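You operate a simulated robot arm through the tools that you are given. There is no shell and no other tool. Be economical: measure what you need, move in short steps, check, and stop when the job is done.

The job below is to be done with a simulated two-armed robot. You get a single attempt, and the scene is never put back.

## Task
Bring the teal tray over and put the orange-ring flask in the bath.
Fine: set the tray on the test bench first; the other flasks stay on it; shut the bath lid and set the bath knob to 30 C. Set down upright: what you pick out.
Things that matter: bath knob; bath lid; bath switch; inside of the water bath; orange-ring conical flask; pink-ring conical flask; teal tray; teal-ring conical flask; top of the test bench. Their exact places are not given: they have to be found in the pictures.

The check looks at the end state, three seconds after you hand in, the way a careful person would. Anything else that was tipped, shoved, dropped, spilled or broken makes it a failure. A push-on lid holds only when it is set on centred and level and pressed home; a screw cap is set on level and turned clockwise until tight.

## Robot
Two 7-joint arms with two-finger parallel grippers on one trunk, on a base that drives. Base frame: it is fixed to the floor where the robot stands at the start and does not move with it; the origin is under the middle of the robot, x ahead of it, y to its left, z up. Readings come in m, degrees, newtons and seconds.
The left shoulder is at the start at [0.05, 0.165, 1.13], the right one opposite. With the tool pointing down near the work surface each hand reaches from about 0.2 to 0.68 m from the robot's upright axis, wherever it stands, measured 20 degrees to its own side. Places, roughly: bath knob [-1.1, 0, 1]; bath lid [-1.1, -0.2, 1]; bath switch [-1, 0, 1]; inside of the water bath [-1.1, -0.3, 0.9]; teal tray (39x22x5 cm) [0.5, 0.2, 0.8]; top of the test bench [-1.1, 0.7, 0.9]. Payload 3.91 kg a hand.
The tool frame of a hand sits at the grasp point between the pads (the TCP): z along the fingers, y along the line on which they close. The tips reach 0.03 m beyond it. Largest opening 0.11 m; finger width 0.02, thickness 0.01; the body of the gripper, 0.048 by 0.112 m, starts 0.055 m behind the TCP.
Orientation is told as [roll, pitch, yaw] about the base's x, y, z axes, in that order, counted from this pose: with the fingers straight down and closing along the base's y, the tool's x points along the base's -x, its y along +y and its z along -z.

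## Interface
- The arms move only by the tool send_rows. It takes "left_plan", "right_plan" or both (then of equal length, played together; a hand with none holds still); each is a list of rows, each a list of 7 numbers: the gripper command, from -1 (shut) to 1 (fully open), values between in proportion, then the shift along the base's x, y, z in m, then the turn, a rotation vector about the base's x, y, z in degrees. In form: [[gripper, tx, ty, tz, rx, ry, rz], ...]. A call has 1 to 10 rows; each row shifts and turns the commanded pose from where the row before left it. Each row takes 0.2 s and may step no farther than 0.05 m and 8.6 degrees from the row before; otherwise, or with a gripper value out of range, the whole call is refused. A pose out of reach is approached as far as the arm can. The call stops where the force on the tool passes 90 N (or 10 N more than at its start, if that is more) or the arm is blocked; 0.2 s more then pass. The fingers move at their own pace (about 0.045 m/s each) and stop on an object; they squeeze with about 21 N. The grip force told is the motor's: it shows also when the fingers shut on nothing. Time passes only in rows, and 0.2 s behind the last, so rows that do not move let the fingers close. The reply holds the time, the measured pose of the TCP, the force on the tool along the base axes, the opening and the grip force, in the units named above and with some noise, with the torque about the TCP (base axes, N m) and any sound that the robot's microphone picked up.
- Cameras (640 x 400 px; columns grow to the right, rows downward): "scene" is now at [0.0972, -0.0595, 1.3061]; the picture's right is [-0.65, -0.76, 0.00], its down [-0.41, 0.35, -0.84] and it looks along [0.64, -0.54, -0.54] (base axes); focal length 214 px, centre (320, 200). "left" rides on the left gripper at [0.072, -0.017, -0.103] in its tool frame; the picture's right is [0.23, 0.97, 0.00], its down [-0.76, 0.18, -0.62] and it looks along [-0.61, 0.14, 0.78] (tool axes); focal length 222 px, centre (320, 200). "right" rides on the right gripper at [0.072, 0.017, -0.103] in its tool frame; the picture's right is [-0.23, 0.97, 0.00], its down [-0.76, -0.18, -0.62] and it looks along [-0.61, -0.14, 0.78] (tool axes); focal length 222 px, centre (320, 200).
- camera(camera): a new picture of that camera. It takes no simulated time.
- move_column(by): slides the trunk up (or, below 0, down) by that many m; the arms and the scene camera ride with it, the base frame stays. It gives what a move gives, with no picture.
- base_move(legs): drives the robot by 1 to 6 legs, each [ahead, left, turn to the left] in m, m and degrees, along the robot's own axes; the way and the turn of a leg run together, so that a leg with both is an arc; at most 1.5 m and 180 degrees a leg. The arms and the cameras ride along, it lands a little off, and it stops where it bumps. It gives what a move gives.
- aim_head(pan, tilt): turns the head with the scene camera to pan (to the left, within 80 degrees either way) and tilt (down, from -29 to 69), counted from straight ahead of the robot. It gives what a move gives.
- pixel_to_xyz(camera, pixels): for up to 12 pixels [column, row] of the newest picture of that camera ("zoom" is the newest enlarged one), the place [x, y, z] in the base frame of the surface seen there, good to about 0.003 m. It takes no simulated time.
- close_up(camera, box): a new picture of the part [left, top, right, bottom] of that camera's present view, enlarged. It takes no simulated time.
- sign_off(): hands the job in; it is judged then, once.

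Work in short steps. Measure before you move; look again where a grasp or a placing could have gone wrong, and mend it. You have 80 turns and 62 pictures in all, those below and enlarged ones among them. Open the grippers and draw the arms clear of the work before you hand the job in, unless the task says otherwise; then end with one line.

The tools are called after "Request:" as name(argument=value, ...) on one line, values as JSON. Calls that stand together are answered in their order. send_rows: Moves the arms, as the interface text tells. Its arguments: {"type":"object","properties":{"left_plan":{"type":"array"},"right_plan":{"type":"array"}},"required":[]} The other tools are called the same way: move_column (by) slides the trunk up or down; base_move (legs) drives the base; aim_head (pan, tilt) turns the head that bears the scene camera; camera (camera) takes a picture; pixel_to_xyz (camera, pixels) gives the place of the surface under pixels of a picture; close_up (camera, box) takes an enlarged picture of a part of a camera's view; sign_off () hands the job in.

At the start:

```text
clock: 0.0
left_position: [0.2461, 0.3352, 1.2291]
left_tool_rot: [0.0, -0.1, 0.1]
left_wrist_force: [0.1, -0.4, 0.5]
left_torque: [-0.03, -0.02, 0.0]
left_grip_width: 0.1102
left_finger_force: 0.1
right_position: [0.4165, 0.0156, 1.2253]
right_tool_rot: [0.0, 0.1, 0.0]
right_wrist_force: [-0.6, 0.4, 0.2]
right_torque: [-0.01, -0.03, 0.0]
right_grip_width: 0.1099
right_finger_force: 0.1
trunk travel left (down, up): [-0.35, 0.153]
robot x, y, heading: [0.0013, -0.0002, -0.0]
head pan, tilt: [-40.3, 32.9]
```

scene: 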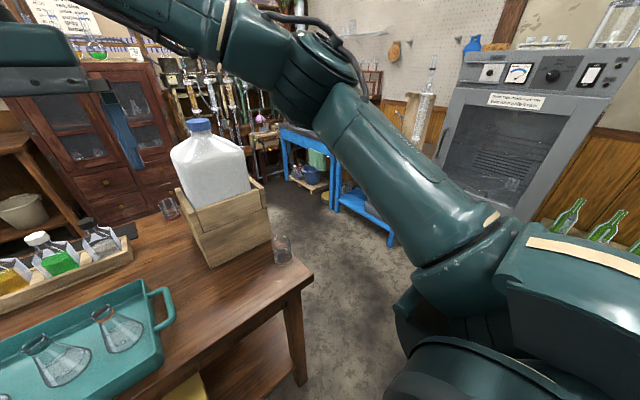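
right: 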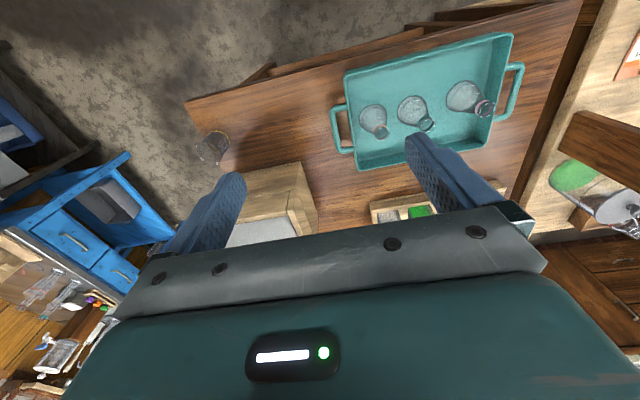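
left: 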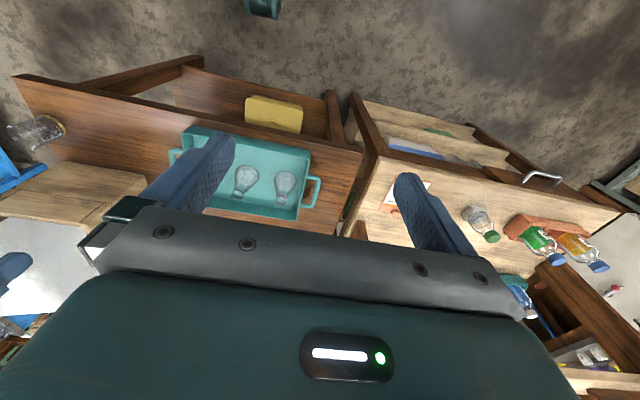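

The teal tray lies ahead and to the left with three flasks on it. I turn the head towards it for a better view.

Request:
aim_head(pan=20, tilt=50)

Request:
camera(camera="scene")

```text
clock: 1.3
left_position: [0.2466, 0.3367, 1.23]
left_tool_rot: [0.0, 0.0, 0.1]
left_wrist_force: [0.5, -0.9, -0.6]
left_torque: [-0.02, 0.0, 0.01]
left_grip_width: 0.1098
left_finger_force: 0.1
right_position: [0.4167, 0.0154, 1.2252]
right_tool_rot: [0.0, 0.0, -0.1]
right_wrist_force: [-0.1, -0.4, 0.2]
right_torque: [0.02, -0.01, 0.01]
right_grip_width: 0.11
right_finger_force: 0.0
trunk travel left (down, up): [-0.35, 0.153]
robot x, y, heading: [-0.0006, 0.0023, 0.2]
head pan, tilt: [20.0, 50.0]
```

```text
58 pictures are left
```

scene: 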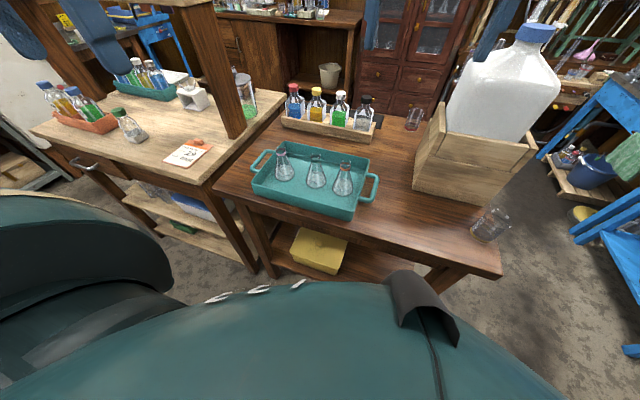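

The tray is in view around (312,182), with handles at (262,160) and (372,188). I zoom in to see it.

Request:
close_up(camera="scene", box=[232, 120, 392, 220])

Request:
pixel_to_xyz(camera="scene", pixels=[[258, 160], [374, 187], [279, 146], [370, 156], [252, 186], [353, 215], [283, 150], [317, 157], [344, 164], [440, 150], [278, 120], [405, 200]])

```text
4.00 times, centred on (312, 170) of scene
```

zoom: 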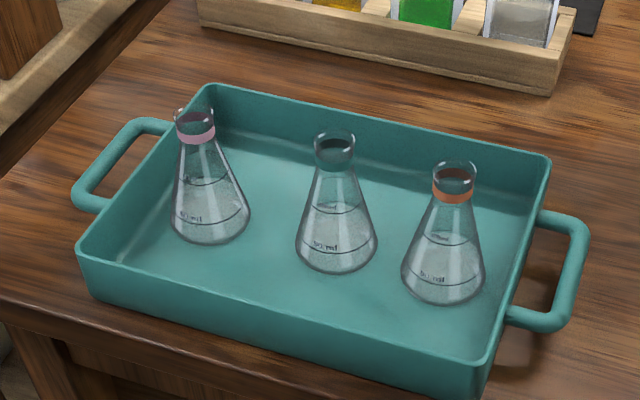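

```text
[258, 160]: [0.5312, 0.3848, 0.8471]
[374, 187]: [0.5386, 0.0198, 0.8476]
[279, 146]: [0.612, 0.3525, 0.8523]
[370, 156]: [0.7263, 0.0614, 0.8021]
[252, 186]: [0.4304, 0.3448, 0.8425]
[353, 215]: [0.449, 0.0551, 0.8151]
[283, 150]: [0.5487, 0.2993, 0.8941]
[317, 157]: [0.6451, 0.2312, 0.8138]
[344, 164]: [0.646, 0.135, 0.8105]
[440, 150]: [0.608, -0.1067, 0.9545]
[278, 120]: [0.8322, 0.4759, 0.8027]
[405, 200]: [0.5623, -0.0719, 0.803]
```

I measure the handle bars, tray rims and flasks in the enlarged picture.

Request:
pixel_to_xyz(camera="zoom", pixels=[[107, 155], [85, 185], [145, 122], [93, 205], [575, 265], [550, 318], [575, 225], [515, 315], [549, 160], [480, 366], [205, 88], [80, 252]])

Request:
pixel_to_xyz(camera="zoom", pixels=[[450, 197], [443, 290], [333, 160], [195, 135], [335, 255], [205, 225], [540, 225], [125, 140], [270, 300], [380, 120]])

Request:
aim_head(pan=-75, tilt=20)

Request:
camera(camera="scene")

Request:
aim_head(pan=78, tilt=20)

Request:
camera(camera="scene")

```text
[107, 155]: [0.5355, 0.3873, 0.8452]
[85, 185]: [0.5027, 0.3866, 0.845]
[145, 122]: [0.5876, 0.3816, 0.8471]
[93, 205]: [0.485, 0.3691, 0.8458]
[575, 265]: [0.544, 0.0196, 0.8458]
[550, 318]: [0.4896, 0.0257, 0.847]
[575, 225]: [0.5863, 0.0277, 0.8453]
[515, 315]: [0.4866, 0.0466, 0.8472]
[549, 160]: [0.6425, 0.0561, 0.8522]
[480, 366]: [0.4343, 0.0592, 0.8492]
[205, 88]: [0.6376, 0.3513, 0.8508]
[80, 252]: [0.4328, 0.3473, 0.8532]
```

```text
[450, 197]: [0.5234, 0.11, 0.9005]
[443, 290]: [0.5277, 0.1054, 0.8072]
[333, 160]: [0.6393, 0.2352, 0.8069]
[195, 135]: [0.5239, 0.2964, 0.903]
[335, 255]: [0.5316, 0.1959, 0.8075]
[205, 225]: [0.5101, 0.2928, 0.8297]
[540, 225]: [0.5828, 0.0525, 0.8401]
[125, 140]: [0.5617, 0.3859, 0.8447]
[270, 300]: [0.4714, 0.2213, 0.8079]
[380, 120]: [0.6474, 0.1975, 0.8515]
```

```text
clock: 3.0
left_position: [0.2448, 0.3368, 1.231]
left_tool_rot: [0.0, -0.1, 0.1]
left_wrist_force: [0.3, 0.1, -0.9]
left_torque: [0.03, -0.02, 0.0]
left_grip_width: 0.1103
left_finger_force: 0.1
right_position: [0.4163, 0.0147, 1.2254]
right_tool_rot: [0.0, 0.0, 0.0]
right_wrist_force: [-0.6, -0.1, 0.6]
right_torque: [0.03, 0.01, 0.03]
right_grip_width: 0.11
right_finger_force: 0.1
trunk travel left (down, up): [-0.35, 0.153]
robot x, y, heading: [0.0007, 0.0003, -0.2]
head pan, tilt: [-75.0, 20.0]
```

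```text
56 pictures are left
```

scene: 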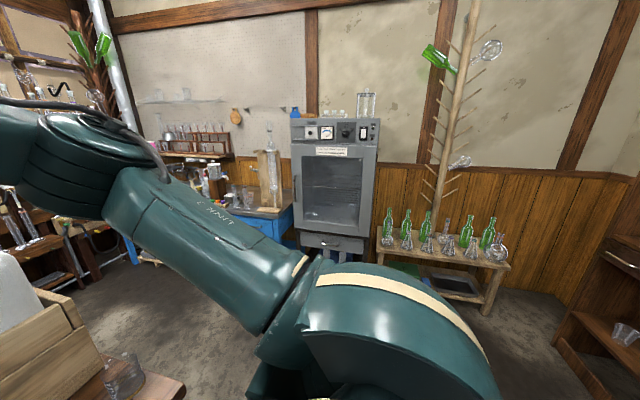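

```text
clock: 5.4
left_position: [0.2453, 0.3367, 1.2294]
left_tool_rot: [0.1, 0.0, 0.1]
left_wrist_force: [-0.6, 0.8, 0.1]
left_torque: [0.02, 0.02, -0.02]
left_grip_width: 0.1099
left_finger_force: 0.0
right_position: [0.4159, 0.0163, 1.2237]
right_tool_rot: [0.0, 0.0, 0.0]
right_wrist_force: [0.1, -1.1, -0.8]
right_torque: [0.01, -0.01, -0.01]
right_grip_width: 0.1102
right_finger_force: 0.2
trunk travel left (down, up): [-0.35, 0.153]
robot x, y, heading: [-0.0002, 0.0019, -0.0]
head pan, tilt: [78.0, 20.0]
```

```text
55 pictures are left
```

scene: 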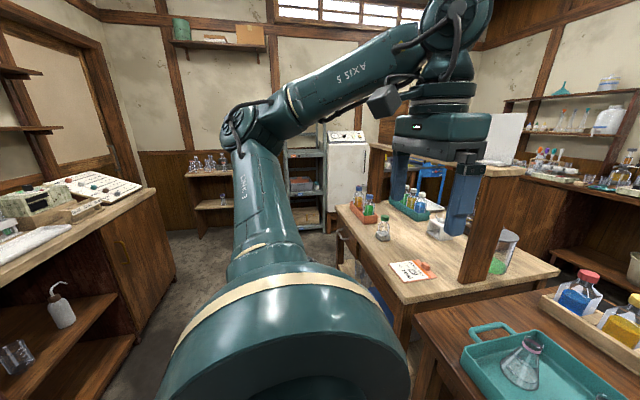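

Before gripping I want the robot centred on the tray (y≈0.2). I check the clearances on the left table and jug box.

Request:
aim_head(pan=20, tilt=50)

Request:
camera(camera="scene")

Request:
pixel_to_xyz(camera="scene", pixels=[[205, 183], [100, 155], [35, 130], [216, 190], [498, 272], [240, 132], [415, 188], [430, 130], [520, 60], [455, 100], [245, 100], [295, 287]])

```text
clock: 6.7
left_position: [0.247, 0.3363, 1.2297]
left_tool_rot: [0.0, -0.2, 0.1]
left_wrist_force: [-1.3, -0.3, 0.6]
left_torque: [-0.01, 0.01, 0.01]
left_grip_width: 0.1098
left_finger_force: 0.1
right_position: [0.4171, 0.0158, 1.2248]
right_tool_rot: [0.1, 0.0, 0.0]
right_wrist_force: [-0.5, -0.5, -0.7]
right_torque: [-0.01, 0.02, 0.01]
right_grip_width: 0.1102
right_finger_force: 0.2
trunk travel left (down, up): [-0.35, 0.153]
robot x, y, heading: [-0.002, 0.0003, -0.1]
head pan, tilt: [20.0, 50.0]
```

```text
54 pictures are left
```

scene: 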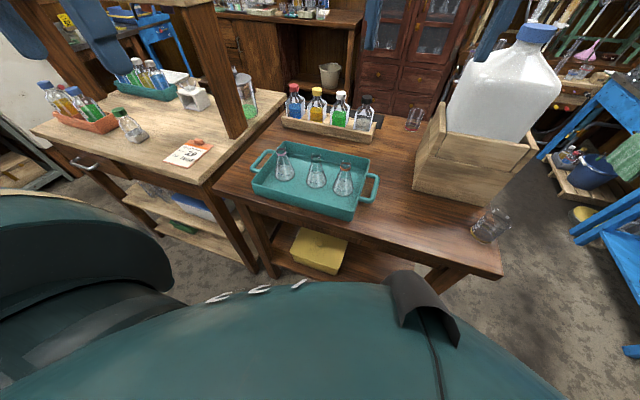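

```text
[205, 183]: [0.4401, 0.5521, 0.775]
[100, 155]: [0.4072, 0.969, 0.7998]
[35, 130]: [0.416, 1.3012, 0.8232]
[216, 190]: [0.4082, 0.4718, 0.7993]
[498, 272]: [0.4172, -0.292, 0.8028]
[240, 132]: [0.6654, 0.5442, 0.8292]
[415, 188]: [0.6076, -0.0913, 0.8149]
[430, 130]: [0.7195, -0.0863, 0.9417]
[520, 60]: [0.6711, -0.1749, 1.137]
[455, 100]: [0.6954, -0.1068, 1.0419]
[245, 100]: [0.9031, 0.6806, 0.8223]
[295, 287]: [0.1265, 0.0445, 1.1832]
```

The front table edges are at x≈0.41, so a 0.2 m sidestep is free. I do it, then bring both hands above the handle bars.

Request:
base_move(legs=[[0, 0.2, 0]])

```text
clock: 8.2
left_position: [0.2465, 0.534, 1.2297]
left_tool_rot: [0.0, -0.1, -0.1]
left_wrist_force: [0.3, -0.4, 0.6]
left_torque: [-0.03, -0.02, -0.04]
left_grip_width: 0.1099
left_finger_force: 0.0
right_position: [0.4154, 0.2117, 1.2246]
right_tool_rot: [0.1, 0.1, 0.0]
right_wrist_force: [0.1, -0.3, 0.2]
right_torque: [0.0, -0.01, 0.02]
right_grip_width: 0.11
right_finger_force: 0.1
trunk travel left (down, up): [-0.35, 0.153]
robot x, y, heading: [0.0014, 0.1942, -0.2]
head pan, tilt: [20.0, 50.0]
```

Move both hands above the handle bars at z≈0.96.

Request:
send_rows(left_plan=[[0, 0.029, -0.0151, -0.027, 0, 0, 0], [0, 0.029, -0.0151, -0.027, 0, 0, 0], [0, 0.029, -0.0151, -0.027, 0, 0, 0], [0, 0.029, -0.0151, -0.027, 0, 0, 0], [0, 0.029, -0.0151, -0.027, 0, 0, 0], [0, 0.029, -0.0151, -0.027, 0, 0, 0], [0, 0.029, -0.0151, -0.027, 0, 0, 0], [0, 0.029, -0.0151, -0.027, 0, 0, 0], [0, 0.029, -0.0151, -0.027, 0, 0, 0], [0, 0.029, -0.0151, -0.027, 0, 0, 0]], right_plan=[[0, 0.0122, -0.019, -0.0265, 0, 0, 0], [0, 0.0122, -0.019, -0.0265, 0, 0, 0], [0, 0.0122, -0.019, -0.0265, 0, 0, 0], [0, 0.0122, -0.019, -0.0265, 0, 0, 0], [0, 0.0122, -0.019, -0.0265, 0, 0, 0], [0, 0.0122, -0.019, -0.0265, 0, 0, 0], [0, 0.0122, -0.019, -0.0265, 0, 0, 0], [0, 0.0122, -0.019, -0.0265, 0, 0, 0], [0, 0.0122, -0.019, -0.0265, 0, 0, 0], [0, 0.0122, -0.019, -0.0265, 0, 0, 0]])

Request:
camera(camera="left")

Request:
camera(camera="right")

```text
clock: 10.4
left_position: [0.5227, 0.3922, 0.9646]
left_tool_rot: [0.0, -0.2, 0.0]
left_wrist_force: [0.1, 0.6, 0.4]
left_torque: [0.0, 0.0, -0.01]
left_grip_width: 0.0549
left_finger_force: 0.0
left hand out of reach, approached as far as the arm can: row 10
right_position: [0.5384, 0.0208, 0.9601]
right_tool_rot: [0.0, 0.0, 0.0]
right_wrist_force: [-0.1, -0.4, 0.0]
right_torque: [0.0, 0.01, 0.01]
right_grip_width: 0.0547
right_finger_force: 0.0
trunk travel left (down, up): [-0.35, 0.153]
robot x, y, heading: [0.0006, 0.1946, -0.1]
head pan, tilt: [20.0, 50.0]
```

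```text
53 pictures are left
```

left: 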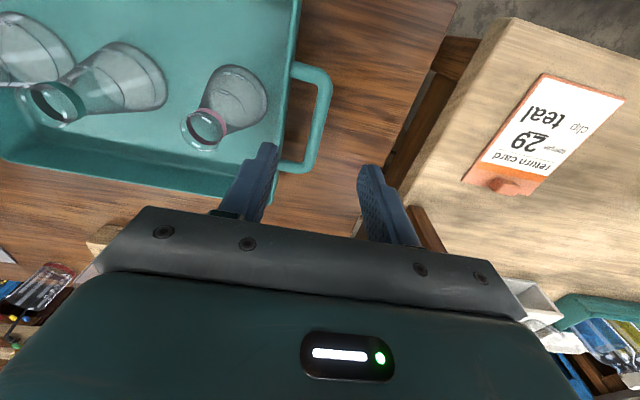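

```text
52 pictures are left
```

right: 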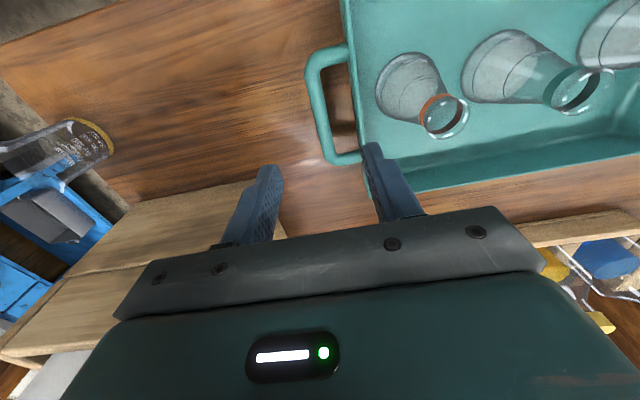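

The left arm is at the end of its reach, so I'll drive forward 0.06 m. First I measure the bars in the hand pictures.

Request:
pixel_to_xyz(camera="left", pixels=[[317, 115], [323, 115], [329, 115], [319, 145], [289, 120], [281, 135], [300, 165], [310, 70]])

Request:
pixel_to_xyz(camera="right", pixels=[[310, 100], [317, 100], [324, 110], [321, 130], [352, 110], [360, 130], [345, 158], [325, 55]])

Request:
base_move(legs=[[0.06, 0, 0]])

```text
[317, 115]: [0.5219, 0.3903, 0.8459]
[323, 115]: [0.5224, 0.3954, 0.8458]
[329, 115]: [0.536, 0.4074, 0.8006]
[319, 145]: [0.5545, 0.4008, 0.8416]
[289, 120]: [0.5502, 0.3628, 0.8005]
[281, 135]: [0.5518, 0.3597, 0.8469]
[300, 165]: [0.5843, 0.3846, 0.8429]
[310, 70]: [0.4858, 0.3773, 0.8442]
```

```text
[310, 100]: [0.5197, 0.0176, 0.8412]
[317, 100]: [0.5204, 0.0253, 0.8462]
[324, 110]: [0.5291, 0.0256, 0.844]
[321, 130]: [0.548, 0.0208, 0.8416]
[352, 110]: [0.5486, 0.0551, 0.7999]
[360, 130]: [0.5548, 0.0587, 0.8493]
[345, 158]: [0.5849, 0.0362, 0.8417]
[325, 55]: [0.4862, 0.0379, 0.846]
```

```text
clock: 11.4
left_position: [0.5841, 0.3933, 0.9647]
left_tool_rot: [-0.1, -0.1, 0.0]
left_wrist_force: [-0.2, 0.9, -0.1]
left_torque: [-0.01, -0.01, 0.0]
left_grip_width: 0.0549
left_finger_force: 0.1
right_position: [0.5992, 0.0213, 0.9599]
right_tool_rot: [0.0, 0.0, 0.0]
right_wrist_force: [1.2, 0.3, 0.0]
right_torque: [-0.01, -0.01, 0.02]
right_grip_width: 0.055
right_finger_force: 0.1
trunk travel left (down, up): [-0.35, 0.153]
robot x, y, heading: [0.0607, 0.1979, 0.1]
head pan, tilt: [20.0, 50.0]
```

Bars: left y≈0.392, right y≈0.021, middle x≈0.535, z≈0.843. I shift back in x, narrow the opening to 0.03 m and lower half way.

Request:
send_rows(left_plan=[[-0.45, -0.025, 0, 0, 0, 0, 0], [-0.45, -0.024, 0, 0, 0, 0, 0], [-0.45, 0, 0, -0.03, 0, 0, 0], [-0.45, 0, 0, -0.03, 0, 0, 0], [-0.45, 0, 0, 0, 0, 0, 0]], right_plan=[[-0.45, -0.032, 0, 0, 0, 0, 0], [-0.45, -0.032, 0, 0, 0, 0, 0], [-0.45, 0, 0, -0.03, 0, 0, 0], [-0.45, 0, 0, -0.03, 0, 0, 0], [-0.45, 0, 0, 0, 0, 0, 0]])

Request:
camera(camera="left")

Request:
camera(camera="right")

```text
clock: 12.6
left_position: [0.5347, 0.3925, 0.9048]
left_tool_rot: [0.0, -0.2, 0.2]
left_wrist_force: [0.7, 0.6, -0.7]
left_torque: [-0.02, -0.01, 0.05]
left_grip_width: 0.0304
left_finger_force: 0.1
right_position: [0.5349, 0.0223, 0.9008]
right_tool_rot: [0.0, 0.1, 0.0]
right_wrist_force: [0.1, 0.2, 1.0]
right_torque: [0.05, -0.01, 0.03]
right_grip_width: 0.0306
right_finger_force: 0.0
trunk travel left (down, up): [-0.35, 0.153]
robot x, y, heading: [0.0597, 0.1968, -0.1]
head pan, tilt: [20.0, 50.0]
```

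```text
51 pictures are left
```

left: 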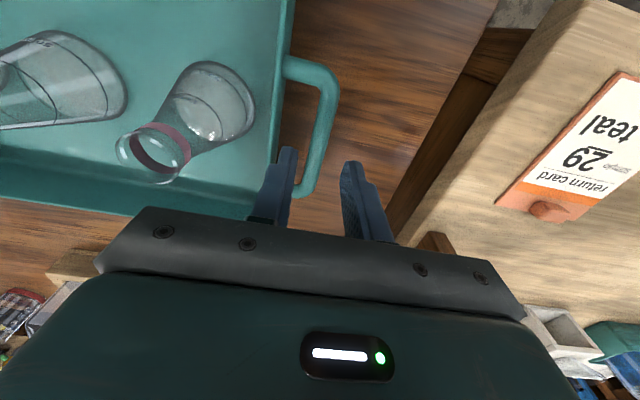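

```text
50 pictures are left
```

right: 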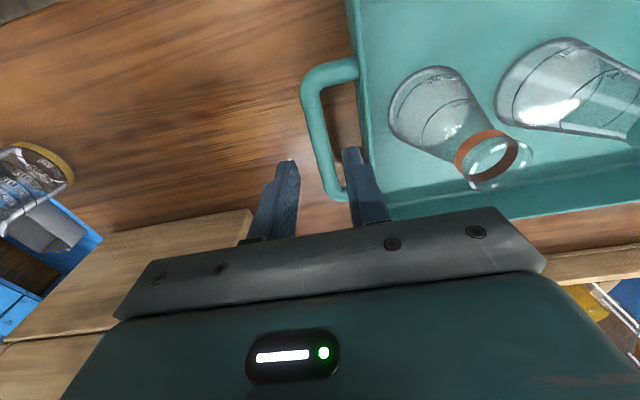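

Both hands straddle their bars (fingers at cols ~290/350, bar ~320). Descend to z≈0.844 and close.

Request:
send_rows(left_plan=[[-0.45, 0, 0, -0.02, 0, 0, 0], [-0.45, 0, 0, -0.02, 0, 0, 0], [-0.45, 0, 0, -0.021, 0, 0, 0], [-1, 0, 0, 0, 0, 0, 0], [-1, 0, 0, 0, 0, 0, 0], [-1, 0, 0, 0, 0, 0, 0]], right_plan=[[-0.45, 0, 0, -0.02, 0, 0, 0], [-0.45, 0, 0, -0.02, 0, 0, 0], [-0.45, 0, 0, -0.017, 0, 0, 0], [-1, 0, 0, 0, 0, 0, 0], [-1, 0, 0, 0, 0, 0, 0], [-1, 0, 0, 0, 0, 0, 0]])

Request:
aim_head(pan=0, tilt=50)

Request:
camera(camera="scene")

```text
clock: 14.0
left_position: [0.5261, 0.3995, 0.856]
left_tool_rot: [-1.0, -0.5, -0.3]
left_wrist_force: [1.0, -41.5, 0.0]
left_torque: [-0.66, 0.38, 0.02]
left_grip_width: 0.0139
left_finger_force: 20.4
left hand out of reach, approached as far as the arm can: row 2, 3
right_position: [0.5351, 0.0284, 0.8429]
right_tool_rot: [0.9, -0.1, 0.6]
right_wrist_force: [-0.3, 41.5, -0.1]
right_torque: [0.2, -0.35, -0.2]
right_grip_width: 0.0143
right_finger_force: 21.2
trunk travel left (down, up): [-0.35, 0.153]
robot x, y, heading: [0.0618, 0.203, -0.2]
head pan, tilt: [20.0, 50.0]
```

```text
clock: 14.8
left_position: [0.5248, 0.3987, 0.8569]
left_tool_rot: [-0.9, -0.6, -0.1]
left_wrist_force: [0.4, -42.3, -0.5]
left_torque: [-0.74, 0.31, 0.03]
left_grip_width: 0.0136
left_finger_force: 20.5
right_position: [0.5346, 0.0285, 0.8439]
right_tool_rot: [0.9, -0.1, 0.4]
right_wrist_force: [-0.7, 42.3, 0.3]
right_torque: [0.22, -0.27, -0.26]
right_grip_width: 0.0137
right_finger_force: 20.9
trunk travel left (down, up): [-0.35, 0.153]
robot x, y, heading: [0.0588, 0.1973, 0.1]
head pan, tilt: [0.0, 50.0]
```

```text
49 pictures are left
```

scene: 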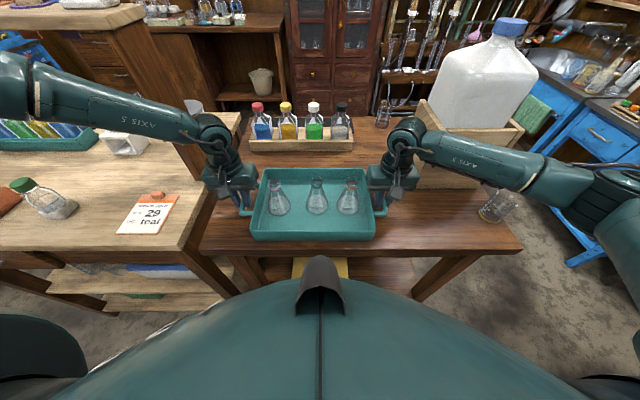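

Both grips hold (0.014 m) but the left arm is out of reach in height and the hands pull against each other with 42 N. I'll release, rise, lower the column and regrip; first I check heights of the left forearm and neighbours.

Request:
pixel_to_xyz(camera="scene", pixels=[[20, 85], [100, 105], [190, 125], [50, 200], [170, 65], [100, 8], [600, 190], [500, 165], [440, 150], [495, 205], [20, 130], [125, 140]])

Request:
send_rows(left_plan=[[-0.6, 0, 0, 0, 0, 0, 0], [-0.45, 0, 0, 0, 0, 0, 0], [-0.45, 0, 0, 0.03, 0, 0, 0], [-0.45, 0, 0, 0.04, 0, 0, 0], [-0.45, 0, 0, 0.04, 0, 0, 0]], right_plan=[[-0.6, 0, 0, 0, 0, 0, 0], [-0.45, 0, 0, 0, 0, 0, 0], [-0.45, 0, 0, 0.03, 0, 0, 0], [-0.45, 0, 0, 0.04, 0, 0, 0], [-0.45, 0, 0, 0.04, 0, 0, 0]])

```text
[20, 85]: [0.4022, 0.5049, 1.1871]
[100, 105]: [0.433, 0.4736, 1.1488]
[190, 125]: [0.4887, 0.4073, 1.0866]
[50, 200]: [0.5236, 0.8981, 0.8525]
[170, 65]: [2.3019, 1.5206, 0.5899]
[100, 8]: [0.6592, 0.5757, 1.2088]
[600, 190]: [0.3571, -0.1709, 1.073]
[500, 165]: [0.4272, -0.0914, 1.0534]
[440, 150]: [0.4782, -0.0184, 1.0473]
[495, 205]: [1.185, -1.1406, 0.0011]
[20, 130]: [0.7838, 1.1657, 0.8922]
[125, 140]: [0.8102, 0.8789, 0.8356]
```

```text
clock: 16.1
left_position: [0.5237, 0.4047, 0.9654]
left_tool_rot: [0.1, -0.2, 0.0]
left_wrist_force: [0.4, -0.1, 0.4]
left_torque: [0.02, 0.02, 0.02]
left_grip_width: 0.0301
left_finger_force: 0.1
right_position: [0.5351, 0.0208, 0.9541]
right_tool_rot: [0.1, 0.1, 0.0]
right_wrist_force: [-0.6, 0.1, -0.1]
right_torque: [-0.04, -0.03, 0.03]
right_grip_width: 0.03
right_finger_force: 0.1
trunk travel left (down, up): [-0.35, 0.153]
robot x, y, heading: [0.0561, 0.1965, 0.2]
head pan, tilt: [0.0, 50.0]
```

Left forearm is high (z≈1.15), nothing beneath it. Raise the hands, lower the column 0.12, then reposition.

Request:
send_rows(left_plan=[[-0.45, 0, 0, 0.04, 0, 0, 0], [-0.45, 0, 0, 0.04, 0, 0, 0]], right_plan=[[-0.45, 0, 0, 0.04, 0, 0, 0], [-0.45, 0, 0, 0.04, 0, 0, 0]])

Request:
move_column(by=-0.12)

```text
clock: 16.6
left_position: [0.5233, 0.404, 1.0444]
left_tool_rot: [-0.2, -0.2, 0.0]
left_wrist_force: [-0.5, 0.6, 0.0]
left_torque: [-0.01, 0.01, -0.03]
left_grip_width: 0.0302
left_finger_force: 0.0
right_position: [0.5339, 0.0214, 1.0339]
right_tool_rot: [0.0, 0.0, -0.1]
right_wrist_force: [0.0, 0.0, 0.0]
right_torque: [0.03, 0.02, -0.01]
right_grip_width: 0.0303
right_finger_force: 0.2
trunk travel left (down, up): [-0.35, 0.153]
robot x, y, heading: [0.059, 0.1974, 0.0]
head pan, tilt: [0.0, 50.0]
```

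```text
clock: 18.1
left_position: [0.5238, 0.4044, 0.925]
left_tool_rot: [0.0, -0.3, 0.1]
left_wrist_force: [0.5, -0.4, 0.5]
left_torque: [0.02, 0.01, 0.01]
left_grip_width: 0.0303
left_finger_force: 0.2
right_position: [0.5331, 0.0213, 0.9123]
right_tool_rot: [0.0, -0.1, 0.0]
right_wrist_force: [-0.2, 0.3, 0.2]
right_torque: [0.03, 0.04, -0.01]
right_grip_width: 0.0302
right_finger_force: 0.1
trunk travel left (down, up): [-0.23, 0.273]
robot x, y, heading: [0.0604, 0.1973, 0.1]
head pan, tilt: [0.0, 50.0]
```

By the gripped readings the bars are now at y≈0.399 and 0.028. I align the hands over them and look.

Request:
send_rows(left_plan=[[-0.45, 0.011, -0.005, -0.012, 0, 0, 0], [-0.45, 0, 0, 0, 0, 0, 0]], right_plan=[[-0.45, 0.002, 0.007, 0, 0, 0, 0], [-0.45, 0, 0, 0, 0, 0, 0]])

Request:
camera(camera="left")

Request:
camera(camera="right")

```text
clock: 18.8
left_position: [0.5354, 0.3979, 0.9134]
left_tool_rot: [-0.1, -0.2, 0.1]
left_wrist_force: [0.4, -0.6, -1.0]
left_torque: [0.02, 0.0, -0.01]
left_grip_width: 0.03
left_finger_force: 0.1
right_position: [0.5363, 0.0291, 0.9122]
right_tool_rot: [-0.1, 0.0, 0.0]
right_wrist_force: [-0.2, 0.0, -0.2]
right_torque: [0.01, -0.02, 0.0]
right_grip_width: 0.03
right_finger_force: 0.1
trunk travel left (down, up): [-0.23, 0.273]
robot x, y, heading: [0.0594, 0.1995, 0.1]
head pan, tilt: [0.0, 50.0]
```

```text
48 pictures are left
```

left: 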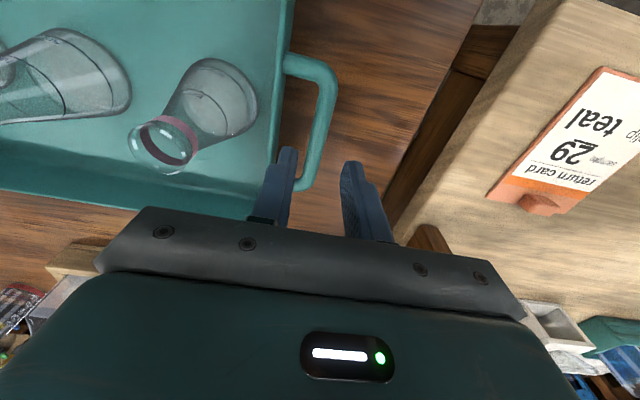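

```text
47 pictures are left
```

right: 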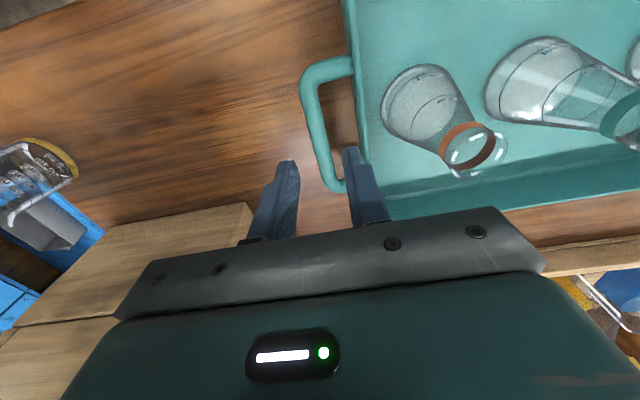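

Both hands again straddle the bars the same way. Descend to z≈0.843.

Request:
send_rows(left_plan=[[-0.45, 0, 0, -0.025, 0, 0, 0], [-0.45, 0, 0, -0.025, 0, 0, 0], [-0.45, 0, 0, -0.02, 0, 0, 0], [-0.45, 0, 0, 0, 0, 0, 0]], right_plan=[[-0.45, 0, 0, -0.025, 0, 0, 0], [-0.45, 0, 0, -0.025, 0, 0, 0], [-0.45, 0, 0, -0.019, 0, 0, 0], [-0.45, 0, 0, 0, 0, 0, 0]])

```text
clock: 19.8
left_position: [0.5359, 0.4003, 0.8432]
left_tool_rot: [-0.2, -0.2, 0.0]
left_wrist_force: [-0.1, 0.2, -0.4]
left_torque: [0.02, 0.02, 0.02]
left_grip_width: 0.0303
left_finger_force: 0.1
right_position: [0.5359, 0.0281, 0.844]
right_tool_rot: [-0.1, 0.0, 0.1]
right_wrist_force: [-0.2, -0.5, -0.5]
right_torque: [-0.04, -0.01, 0.01]
right_grip_width: 0.0302
right_finger_force: 0.1
trunk travel left (down, up): [-0.23, 0.273]
robot x, y, heading: [0.0571, 0.1978, -0.2]
head pan, tilt: [0.0, 50.0]
```

In reach this time. Close both hands.

Request:
send_rows(left_plan=[[-1, 0, 0, 0, 0, 0, 0], [-1, 0, 0, 0, 0, 0, 0], [-1, 0, 0, 0, 0, 0, 0]], right_plan=[[-1, 0, 0, 0, 0, 0, 0], [-1, 0, 0, 0, 0, 0, 0], [-1, 0, 0, 0, 0, 0, 0]])

```text
clock: 20.6
left_position: [0.5361, 0.3985, 0.8423]
left_tool_rot: [-0.2, -0.3, 0.0]
left_wrist_force: [0.0, -7.4, 0.1]
left_torque: [-0.07, -0.15, 0.02]
left_grip_width: 0.0137
left_finger_force: 21.2
right_position: [0.5346, 0.0281, 0.8453]
right_tool_rot: [0.1, 0.1, 0.0]
right_wrist_force: [-0.2, 4.8, -0.1]
right_torque: [0.04, -0.19, -0.01]
right_grip_width: 0.0139
right_finger_force: 20.8
trunk travel left (down, up): [-0.23, 0.273]
robot x, y, heading: [0.0619, 0.201, 0.1]
head pan, tilt: [0.0, 50.0]
```

Internal force is only ~6 N. I lift with the column so the arms keep their exact relative pose.

Request:
move_column(by=0.04)

Request:
camera(camera="scene")

```text
clock: 21.4
left_position: [0.5369, 0.4001, 0.8827]
left_tool_rot: [-0.1, -0.1, 0.0]
left_wrist_force: [0.4, -9.9, -4.2]
left_torque: [0.0, -0.07, 0.06]
left_grip_width: 0.0141
left_finger_force: 20.9
right_position: [0.5351, 0.0286, 0.8832]
right_tool_rot: [0.1, 0.0, 0.1]
right_wrist_force: [-0.7, 8.8, -3.8]
right_torque: [0.06, 0.09, 0.03]
right_grip_width: 0.0135
right_finger_force: 20.8
trunk travel left (down, up): [-0.27, 0.233]
robot x, y, heading: [0.0598, 0.1948, 0.0]
head pan, tilt: [0.0, 50.0]
```

```text
46 pictures are left
```

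scene: 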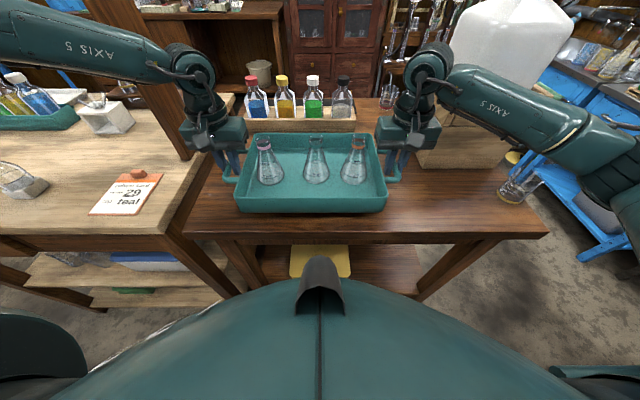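

The tray hangs level. I lift further, back off, and turn left part way to see the bath side.

Request:
move_column(by=0.15)

Request:
base_move(legs=[[-0.25, 0, 0], [0, 0, 45]])

Request:
aim_head(pan=80, tilt=30)

Request:
camera(camera="scene")

```text
clock: 23.1
left_position: [0.5363, 0.3993, 1.0332]
left_tool_rot: [-0.2, -0.1, 0.0]
left_wrist_force: [-0.3, -15.2, -3.7]
left_torque: [-0.05, 0.03, 0.1]
left_grip_width: 0.0137
left_finger_force: 21.4
right_position: [0.5363, 0.0284, 1.0339]
right_tool_rot: [0.2, 0.0, 0.0]
right_wrist_force: [-0.2, 15.2, -2.2]
right_torque: [0.11, 0.0, 0.0]
right_grip_width: 0.0135
right_finger_force: 21.1
trunk travel left (down, up): [-0.42, 0.083]
robot x, y, heading: [0.0622, 0.1952, 0.2]
head pan, tilt: [0.0, 50.0]
```

```text
clock: 27.0
left_position: [0.0013, 0.6782, 1.0332]
left_tool_rot: [0.0, -0.2, 45.3]
left_wrist_force: [13.7, -13.7, -3.6]
left_torque: [-0.05, -0.11, 0.06]
left_grip_width: 0.0136
left_finger_force: 21.1
right_position: [0.2641, 0.4164, 1.0326]
right_tool_rot: [0.2, 0.1, 45.3]
right_wrist_force: [-14.7, 14.1, -3.4]
right_torque: [0.02, 0.18, 0.06]
right_grip_width: 0.0137
right_finger_force: 21.1
trunk travel left (down, up): [-0.42, 0.083]
robot x, y, heading: [-0.1882, 0.1984, 45.4]
head pan, tilt: [0.0, 50.0]
```

```text
clock: 28.6
left_position: [0.0015, 0.6793, 1.0328]
left_tool_rot: [-0.2, -0.2, 45.3]
left_wrist_force: [1.0, -1.0, -4.2]
left_torque: [-0.05, 0.01, 0.06]
left_grip_width: 0.0138
left_finger_force: 20.9
right_position: [0.2641, 0.4175, 1.0327]
right_tool_rot: [0.1, 0.1, 45.4]
right_wrist_force: [-1.9, 0.7, -3.1]
right_torque: [0.01, -0.03, 0.06]
right_grip_width: 0.0139
right_finger_force: 21.3
trunk travel left (down, up): [-0.42, 0.083]
robot x, y, heading: [-0.1883, 0.1968, 45.4]
head pan, tilt: [80.0, 30.0]
```

```text
45 pictures are left
```

scene: 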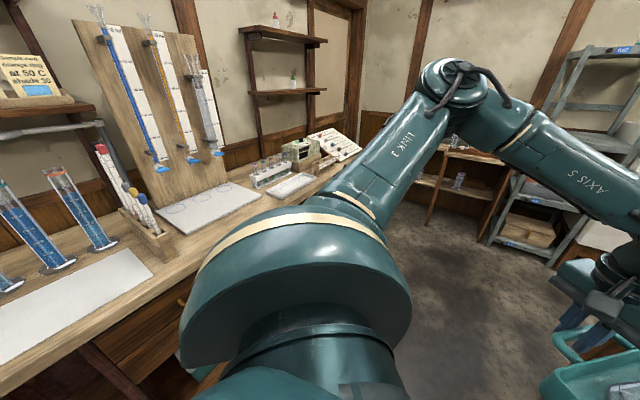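

The bench behind carries cylinders. I measure the bench edge and objects on it.

Request:
pixel_to_xyz(camera="scene", pixels=[[150, 300], [30, 370], [290, 205], [95, 230], [50, 260], [210, 215], [60, 310], [75, 180], [290, 180], [340, 145], [340, 175], [130, 215]])

Request:
base_move(legs=[[0, 0, 45]])

Request:
camera(camera="scene")

```text
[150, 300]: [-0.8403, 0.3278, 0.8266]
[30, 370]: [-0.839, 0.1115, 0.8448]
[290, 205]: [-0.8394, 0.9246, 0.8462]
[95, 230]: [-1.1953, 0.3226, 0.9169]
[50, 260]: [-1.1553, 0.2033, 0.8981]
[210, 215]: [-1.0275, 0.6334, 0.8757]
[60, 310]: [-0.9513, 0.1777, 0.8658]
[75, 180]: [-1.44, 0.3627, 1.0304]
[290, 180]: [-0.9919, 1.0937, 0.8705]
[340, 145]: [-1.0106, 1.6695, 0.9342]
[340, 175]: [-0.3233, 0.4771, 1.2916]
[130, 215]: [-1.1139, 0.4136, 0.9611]
```

```text
clock: 31.0
left_position: [-0.392, 0.673, 1.0326]
left_tool_rot: [-0.1, -0.2, 90.1]
left_wrist_force: [2.1, 0.8, -4.3]
left_torque: [0.04, 0.0, 0.07]
left_grip_width: 0.0139
left_finger_force: 21.1
right_position: [-0.0228, 0.6736, 1.0327]
right_tool_rot: [0.2, 0.0, 90.1]
right_wrist_force: [-2.5, -1.2, -4.5]
right_torque: [-0.04, -0.04, 0.05]
right_grip_width: 0.014
right_finger_force: 21.1
trunk travel left (down, up): [-0.42, 0.083]
robot x, y, heading: [-0.1899, 0.1968, 90.3]
head pan, tilt: [80.0, 30.0]
```

```text
44 pictures are left
```

scene: 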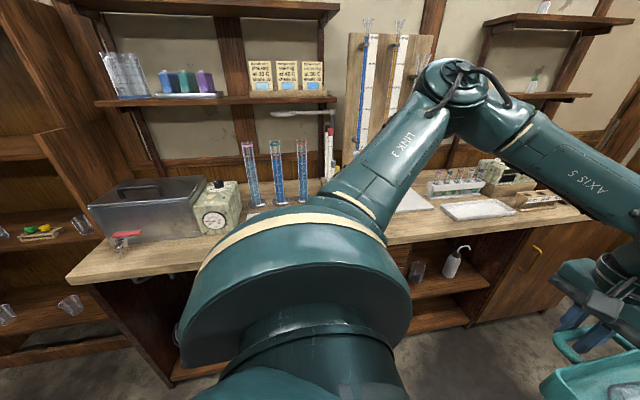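

The bath with its lid is at the left end of the bench. The bench front is at x≈-0.84; I turn the remaining 90° in place and look ahead.

Request:
base_move(legs=[[0, 0, 45], [0, 0, 45]])

Request:
aim_head(pan=0, tilt=35)

Request:
camera(camera="scene")

```text
clock: 35.5
left_position: [-0.6652, -0.0082, 1.0331]
left_tool_rot: [0.0, -0.2, -179.6]
left_wrist_force: [-0.8, 1.0, -4.4]
left_torque: [0.01, 0.03, 0.09]
left_grip_width: 0.0141
left_finger_force: 21.2
right_position: [-0.6655, 0.362, 1.0336]
right_tool_rot: [0.1, 0.0, -179.6]
right_wrist_force: [0.2, -0.2, -4.4]
right_torque: [0.05, -0.05, 0.1]
right_grip_width: 0.0135
right_finger_force: 20.3
trunk travel left (down, up): [-0.42, 0.083]
robot x, y, heading: [-0.192, 0.1955, -179.7]
head pan, tilt: [80.0, 30.0]
```

```text
clock: 37.1
left_position: [-0.6652, -0.0076, 1.0325]
left_tool_rot: [-0.2, -0.2, -179.6]
left_wrist_force: [-0.2, 0.5, -3.7]
left_torque: [0.0, -0.03, 0.1]
left_grip_width: 0.0139
left_finger_force: 20.9
right_position: [-0.6659, 0.3617, 1.0341]
right_tool_rot: [0.2, 0.0, -179.6]
right_wrist_force: [0.3, -1.3, -2.8]
right_torque: [0.02, -0.02, 0.04]
right_grip_width: 0.0138
right_finger_force: 21.0
trunk travel left (down, up): [-0.42, 0.083]
robot x, y, heading: [-0.1863, 0.1943, -179.7]
head pan, tilt: [0.0, 35.0]
```

```text
43 pictures are left
```

scene: 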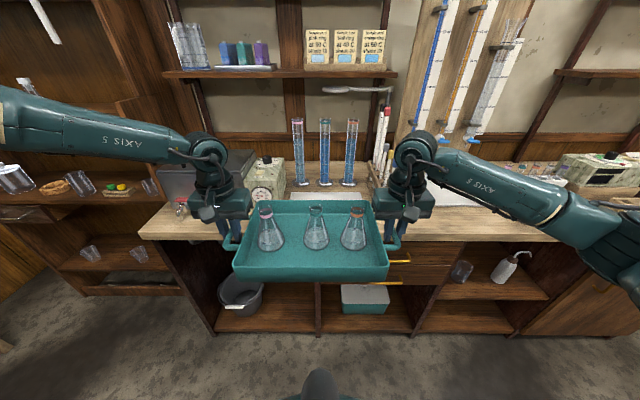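

I measure the bench layout around the tray: bath, cylinders, mats.

Request:
pixel_to_xyz(camera="scene", pixels=[[300, 185], [350, 185], [320, 196], [262, 165], [270, 190], [160, 185], [140, 235], [460, 195], [380, 165], [520, 225], [180, 210], [375, 205]])

Request:
close_up(camera="scene", box=[130, 30, 450, 230])

```text
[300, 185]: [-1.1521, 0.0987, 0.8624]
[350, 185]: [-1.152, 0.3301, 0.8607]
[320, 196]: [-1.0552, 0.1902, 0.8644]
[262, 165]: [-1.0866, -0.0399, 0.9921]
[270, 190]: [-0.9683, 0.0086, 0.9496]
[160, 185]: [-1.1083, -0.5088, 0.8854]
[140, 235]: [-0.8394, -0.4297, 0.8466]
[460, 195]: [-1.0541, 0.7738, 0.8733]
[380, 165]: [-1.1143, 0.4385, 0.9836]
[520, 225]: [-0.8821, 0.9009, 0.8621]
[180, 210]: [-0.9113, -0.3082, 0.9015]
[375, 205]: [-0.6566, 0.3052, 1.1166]
```

```text
2.00 times, centred on (290, 130) of scene
```

zoom: 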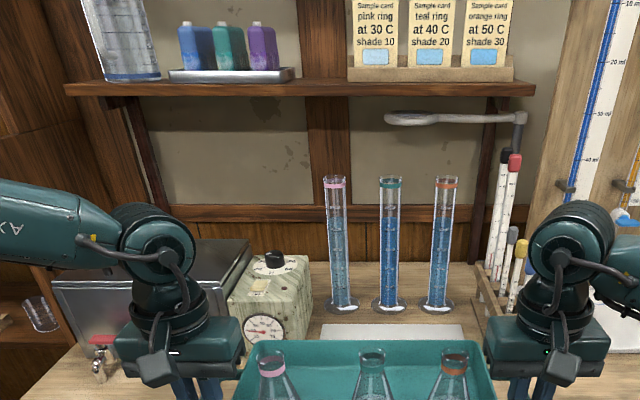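

Bench top is z≈0.862. The tray hides the mat, so I sidestep to the right (+y) to view the bench areas.

Request:
base_move(legs=[[0, -0.5, 0]])

Request:
aim_head(pan=0, tilt=40)

Request:
camera(camera="scene")

Request:
aim_head(pan=45, tilt=40)

Request:
camera(camera="scene")

```text
clock: 40.0
left_position: [-0.6677, 0.4943, 1.0336]
left_tool_rot: [-0.1, -0.2, -179.6]
left_wrist_force: [0.1, 0.5, -3.9]
left_torque: [0.0, 0.07, 0.06]
left_grip_width: 0.0137
left_finger_force: 20.9
right_position: [-0.6686, 0.864, 1.0337]
right_tool_rot: [0.2, 0.0, -179.5]
right_wrist_force: [-0.6, -0.7, -3.6]
right_torque: [-0.04, -0.06, 0.06]
right_grip_width: 0.0137
right_finger_force: 20.9
trunk travel left (down, up): [-0.42, 0.083]
robot x, y, heading: [-0.1935, 0.6973, -179.7]
head pan, tilt: [0.0, 35.0]
```

```text
clock: 40.7
left_position: [-0.6674, 0.4928, 1.0319]
left_tool_rot: [-0.1, -0.1, -179.5]
left_wrist_force: [0.3, 0.8, -3.8]
left_torque: [0.0, -0.06, 0.04]
left_grip_width: 0.0141
left_finger_force: 21.3
right_position: [-0.67, 0.8631, 1.0334]
right_tool_rot: [0.1, 0.0, -179.5]
right_wrist_force: [0.1, 0.0, -4.0]
right_torque: [0.01, 0.06, 0.05]
right_grip_width: 0.0136
right_finger_force: 21.2
trunk travel left (down, up): [-0.42, 0.083]
robot x, y, heading: [-0.1908, 0.7015, -179.8]
head pan, tilt: [0.0, 40.0]
```

```text
41 pictures are left
```

scene: 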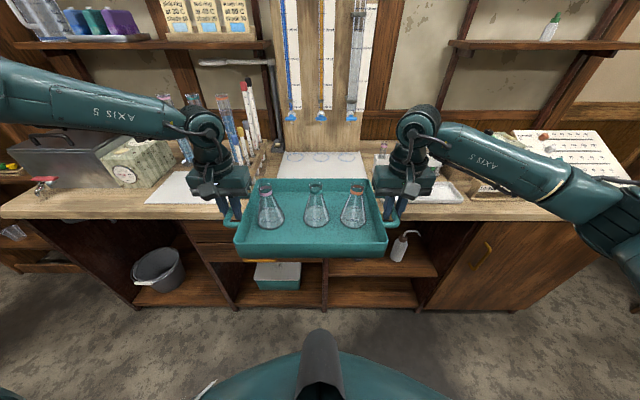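

```text
clock: 41.8
left_position: [-0.6681, 0.4938, 1.0314]
left_tool_rot: [-0.1, -0.2, -179.4]
left_wrist_force: [-0.8, 2.0, -3.4]
left_torque: [0.01, -0.02, 0.04]
left_grip_width: 0.0137
left_finger_force: 20.7
right_position: [-0.6694, 0.8631, 1.0342]
right_tool_rot: [0.1, -0.1, -179.5]
right_wrist_force: [0.6, -1.0, -3.4]
right_torque: [0.02, -0.01, 0.07]
right_grip_width: 0.0138
right_finger_force: 21.2
trunk travel left (down, up): [-0.42, 0.083]
robot x, y, heading: [-0.1899, 0.6991, -179.6]
head pan, tilt: [45.0, 40.0]
```

```text
40 pictures are left
```

scene: 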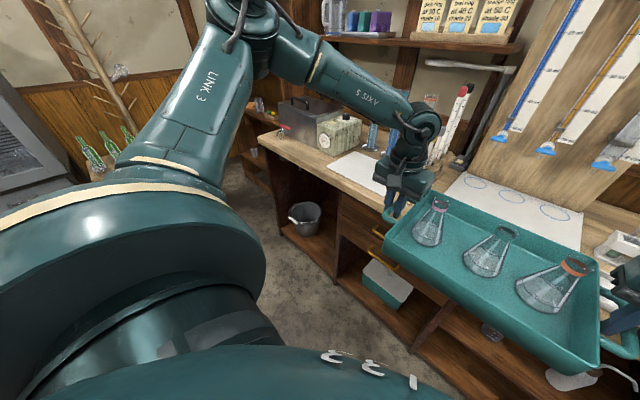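

Measure mat, burette slab, rack and bath edges from this picture.

Request:
pixel_to_xyz(camera="scene", pixels=[[328, 165], [383, 195], [360, 155], [462, 176], [449, 189], [578, 248], [580, 215], [460, 155], [436, 150], [340, 145], [430, 175], [620, 240]])

Request:
close_up(camera="scene", box=[240, 80, 480, 230])

```text
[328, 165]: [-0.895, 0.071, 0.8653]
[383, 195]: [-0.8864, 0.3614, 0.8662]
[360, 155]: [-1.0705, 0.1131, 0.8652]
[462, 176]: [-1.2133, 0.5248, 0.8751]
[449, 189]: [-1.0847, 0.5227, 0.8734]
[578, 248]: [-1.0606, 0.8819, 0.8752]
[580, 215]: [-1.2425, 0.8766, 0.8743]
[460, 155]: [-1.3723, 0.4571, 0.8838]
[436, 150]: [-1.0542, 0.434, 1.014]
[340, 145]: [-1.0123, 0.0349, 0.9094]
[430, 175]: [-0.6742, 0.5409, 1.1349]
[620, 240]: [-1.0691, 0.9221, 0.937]
```

```text
2.67 times, centred on (360, 155) of scene
```

zoom: 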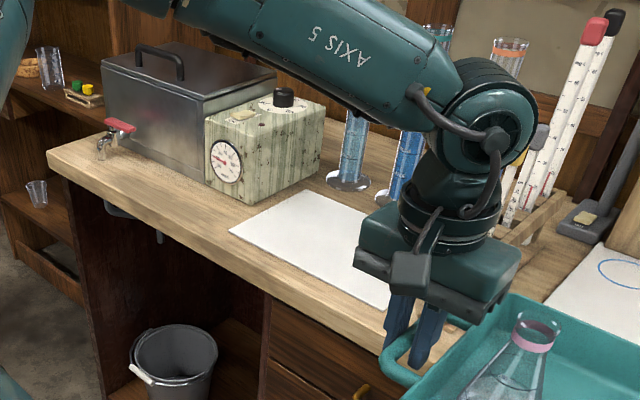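

Mat spans y 0.07–0.36, x −0.89…−1.07. I check the rack and slab front edge through the left hand's camera.

Request:
camera(camera="left")

Request:
pixel_to_xyz(camera="zoom", pixels=[[500, 240], [530, 240], [560, 205], [512, 222], [318, 180], [240, 205], [207, 180], [325, 105], [280, 98], [240, 115], [170, 70], [105, 75]])

```text
38 pictures are left
```

left: 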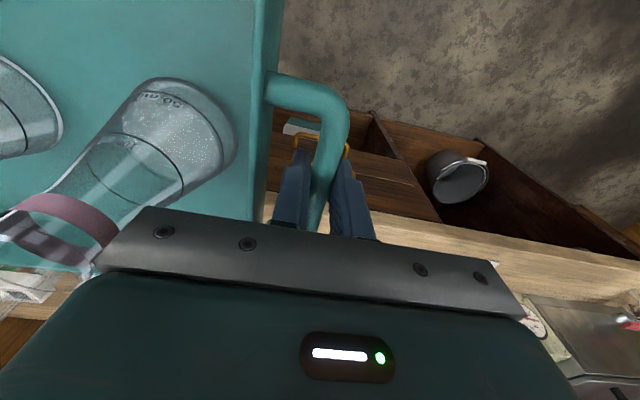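

```text
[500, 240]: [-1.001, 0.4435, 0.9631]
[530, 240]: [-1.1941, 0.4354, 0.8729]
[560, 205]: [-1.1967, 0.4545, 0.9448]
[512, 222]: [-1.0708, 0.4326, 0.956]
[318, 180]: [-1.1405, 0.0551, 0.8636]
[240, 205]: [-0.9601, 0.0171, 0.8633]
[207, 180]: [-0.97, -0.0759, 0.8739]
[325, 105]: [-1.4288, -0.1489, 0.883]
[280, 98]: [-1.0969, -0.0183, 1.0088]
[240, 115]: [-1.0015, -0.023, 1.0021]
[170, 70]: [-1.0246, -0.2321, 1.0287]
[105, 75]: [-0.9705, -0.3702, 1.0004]
```

Layout: controller front x≈−0.965, right face y≈0.03; rack left face y≈0.43, front x≈−1.0. Tray goes to centre about (−0.93, 0.26). I move sideways first, then check.

Request:
base_move(legs=[[0, 0.418, -0.4]])

```text
clock: 44.4
left_position: [-0.6681, 0.0768, 1.0325]
left_tool_rot: [-0.1, -0.2, 179.9]
left_wrist_force: [-0.7, 0.2, -4.4]
left_torque: [0.0, -0.05, 0.09]
left_grip_width: 0.0136
left_finger_force: 20.7
right_position: [-0.6672, 0.4478, 1.034]
right_tool_rot: [0.1, 0.0, 179.9]
right_wrist_force: [0.4, -1.3, -3.6]
right_torque: [0.0, 0.04, 0.09]
right_grip_width: 0.0136
right_finger_force: 21.4
trunk travel left (down, up): [-0.42, 0.083]
robot x, y, heading: [-0.1893, 0.2788, 179.7]
head pan, tilt: [45.0, 40.0]
```

Tray centre y=0.262. I drive ahead 0.2 m and look before the last part.

Request:
base_move(legs=[[0.2, 0, 0]])

Request:
aim_head(pan=0, tilt=50)

Request:
camera(camera="scene")

Request:
camera(camera="left")

```text
clock: 46.0
left_position: [-0.8691, 0.0769, 1.0329]
left_tool_rot: [-0.1, 0.0, 180.0]
left_wrist_force: [-0.8, 0.8, -4.2]
left_torque: [-0.01, -0.02, 0.05]
left_grip_width: 0.0138
left_finger_force: 20.4
right_position: [-0.867, 0.4472, 1.0338]
right_tool_rot: [0.1, 0.2, 180.0]
right_wrist_force: [1.1, -0.7, -3.6]
right_torque: [-0.01, -0.05, 0.09]
right_grip_width: 0.014
right_finger_force: 21.2
trunk travel left (down, up): [-0.42, 0.083]
robot x, y, heading: [-0.3941, 0.2747, 179.8]
head pan, tilt: [45.0, 40.0]
```

```text
clock: 47.1
left_position: [-0.8676, 0.0764, 1.0325]
left_tool_rot: [-0.1, -0.3, 179.9]
left_wrist_force: [0.0, 0.3, -4.2]
left_torque: [0.01, -0.05, 0.1]
left_grip_width: 0.0141
left_finger_force: 20.8
right_position: [-0.8671, 0.4474, 1.0332]
right_tool_rot: [0.1, 0.0, 180.0]
right_wrist_force: [0.1, -0.7, -3.2]
right_torque: [0.03, 0.04, 0.03]
right_grip_width: 0.0136
right_finger_force: 20.7
trunk travel left (down, up): [-0.42, 0.083]
robot x, y, heading: [-0.3905, 0.2762, 180.0]
head pan, tilt: [0.0, 50.0]
```

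```text
37 pictures are left
```

scene: 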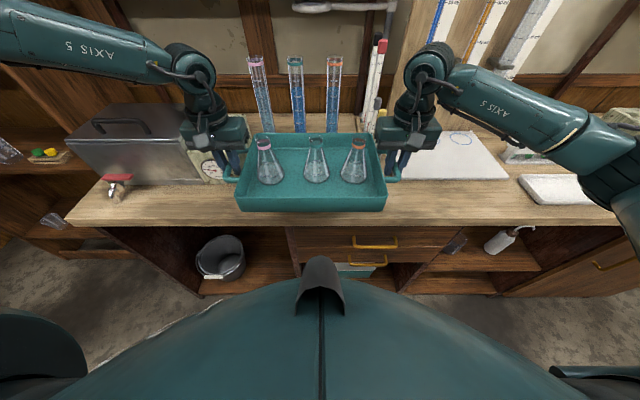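

```text
36 pictures are left
```

left: 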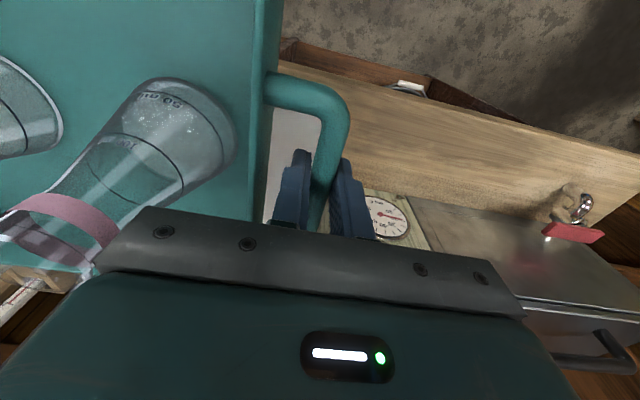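

The tray hovers over the bench front. I measure controller's corner from the left hand picture and slab/rack in the scene.

Request:
pixel_to_xyz(camera="left", pixels=[[372, 196], [385, 236], [410, 200], [420, 240], [300, 130], [350, 170]])

Request:
pixel_to_xyz(camera="scene", pixels=[[450, 178], [410, 176], [500, 178], [390, 190], [210, 165], [222, 180], [375, 120], [372, 90], [310, 230]])

```text
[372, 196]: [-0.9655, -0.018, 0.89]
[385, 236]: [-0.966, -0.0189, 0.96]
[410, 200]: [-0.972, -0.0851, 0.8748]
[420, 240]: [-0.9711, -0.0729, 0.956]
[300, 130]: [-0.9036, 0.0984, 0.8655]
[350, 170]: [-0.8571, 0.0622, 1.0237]
```

```text
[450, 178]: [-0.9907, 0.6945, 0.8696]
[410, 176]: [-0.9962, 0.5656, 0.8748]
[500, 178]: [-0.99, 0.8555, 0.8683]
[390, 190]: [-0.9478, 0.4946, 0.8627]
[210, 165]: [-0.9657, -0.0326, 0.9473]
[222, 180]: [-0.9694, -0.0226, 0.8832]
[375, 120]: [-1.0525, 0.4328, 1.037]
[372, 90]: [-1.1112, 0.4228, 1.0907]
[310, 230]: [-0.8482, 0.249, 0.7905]
```

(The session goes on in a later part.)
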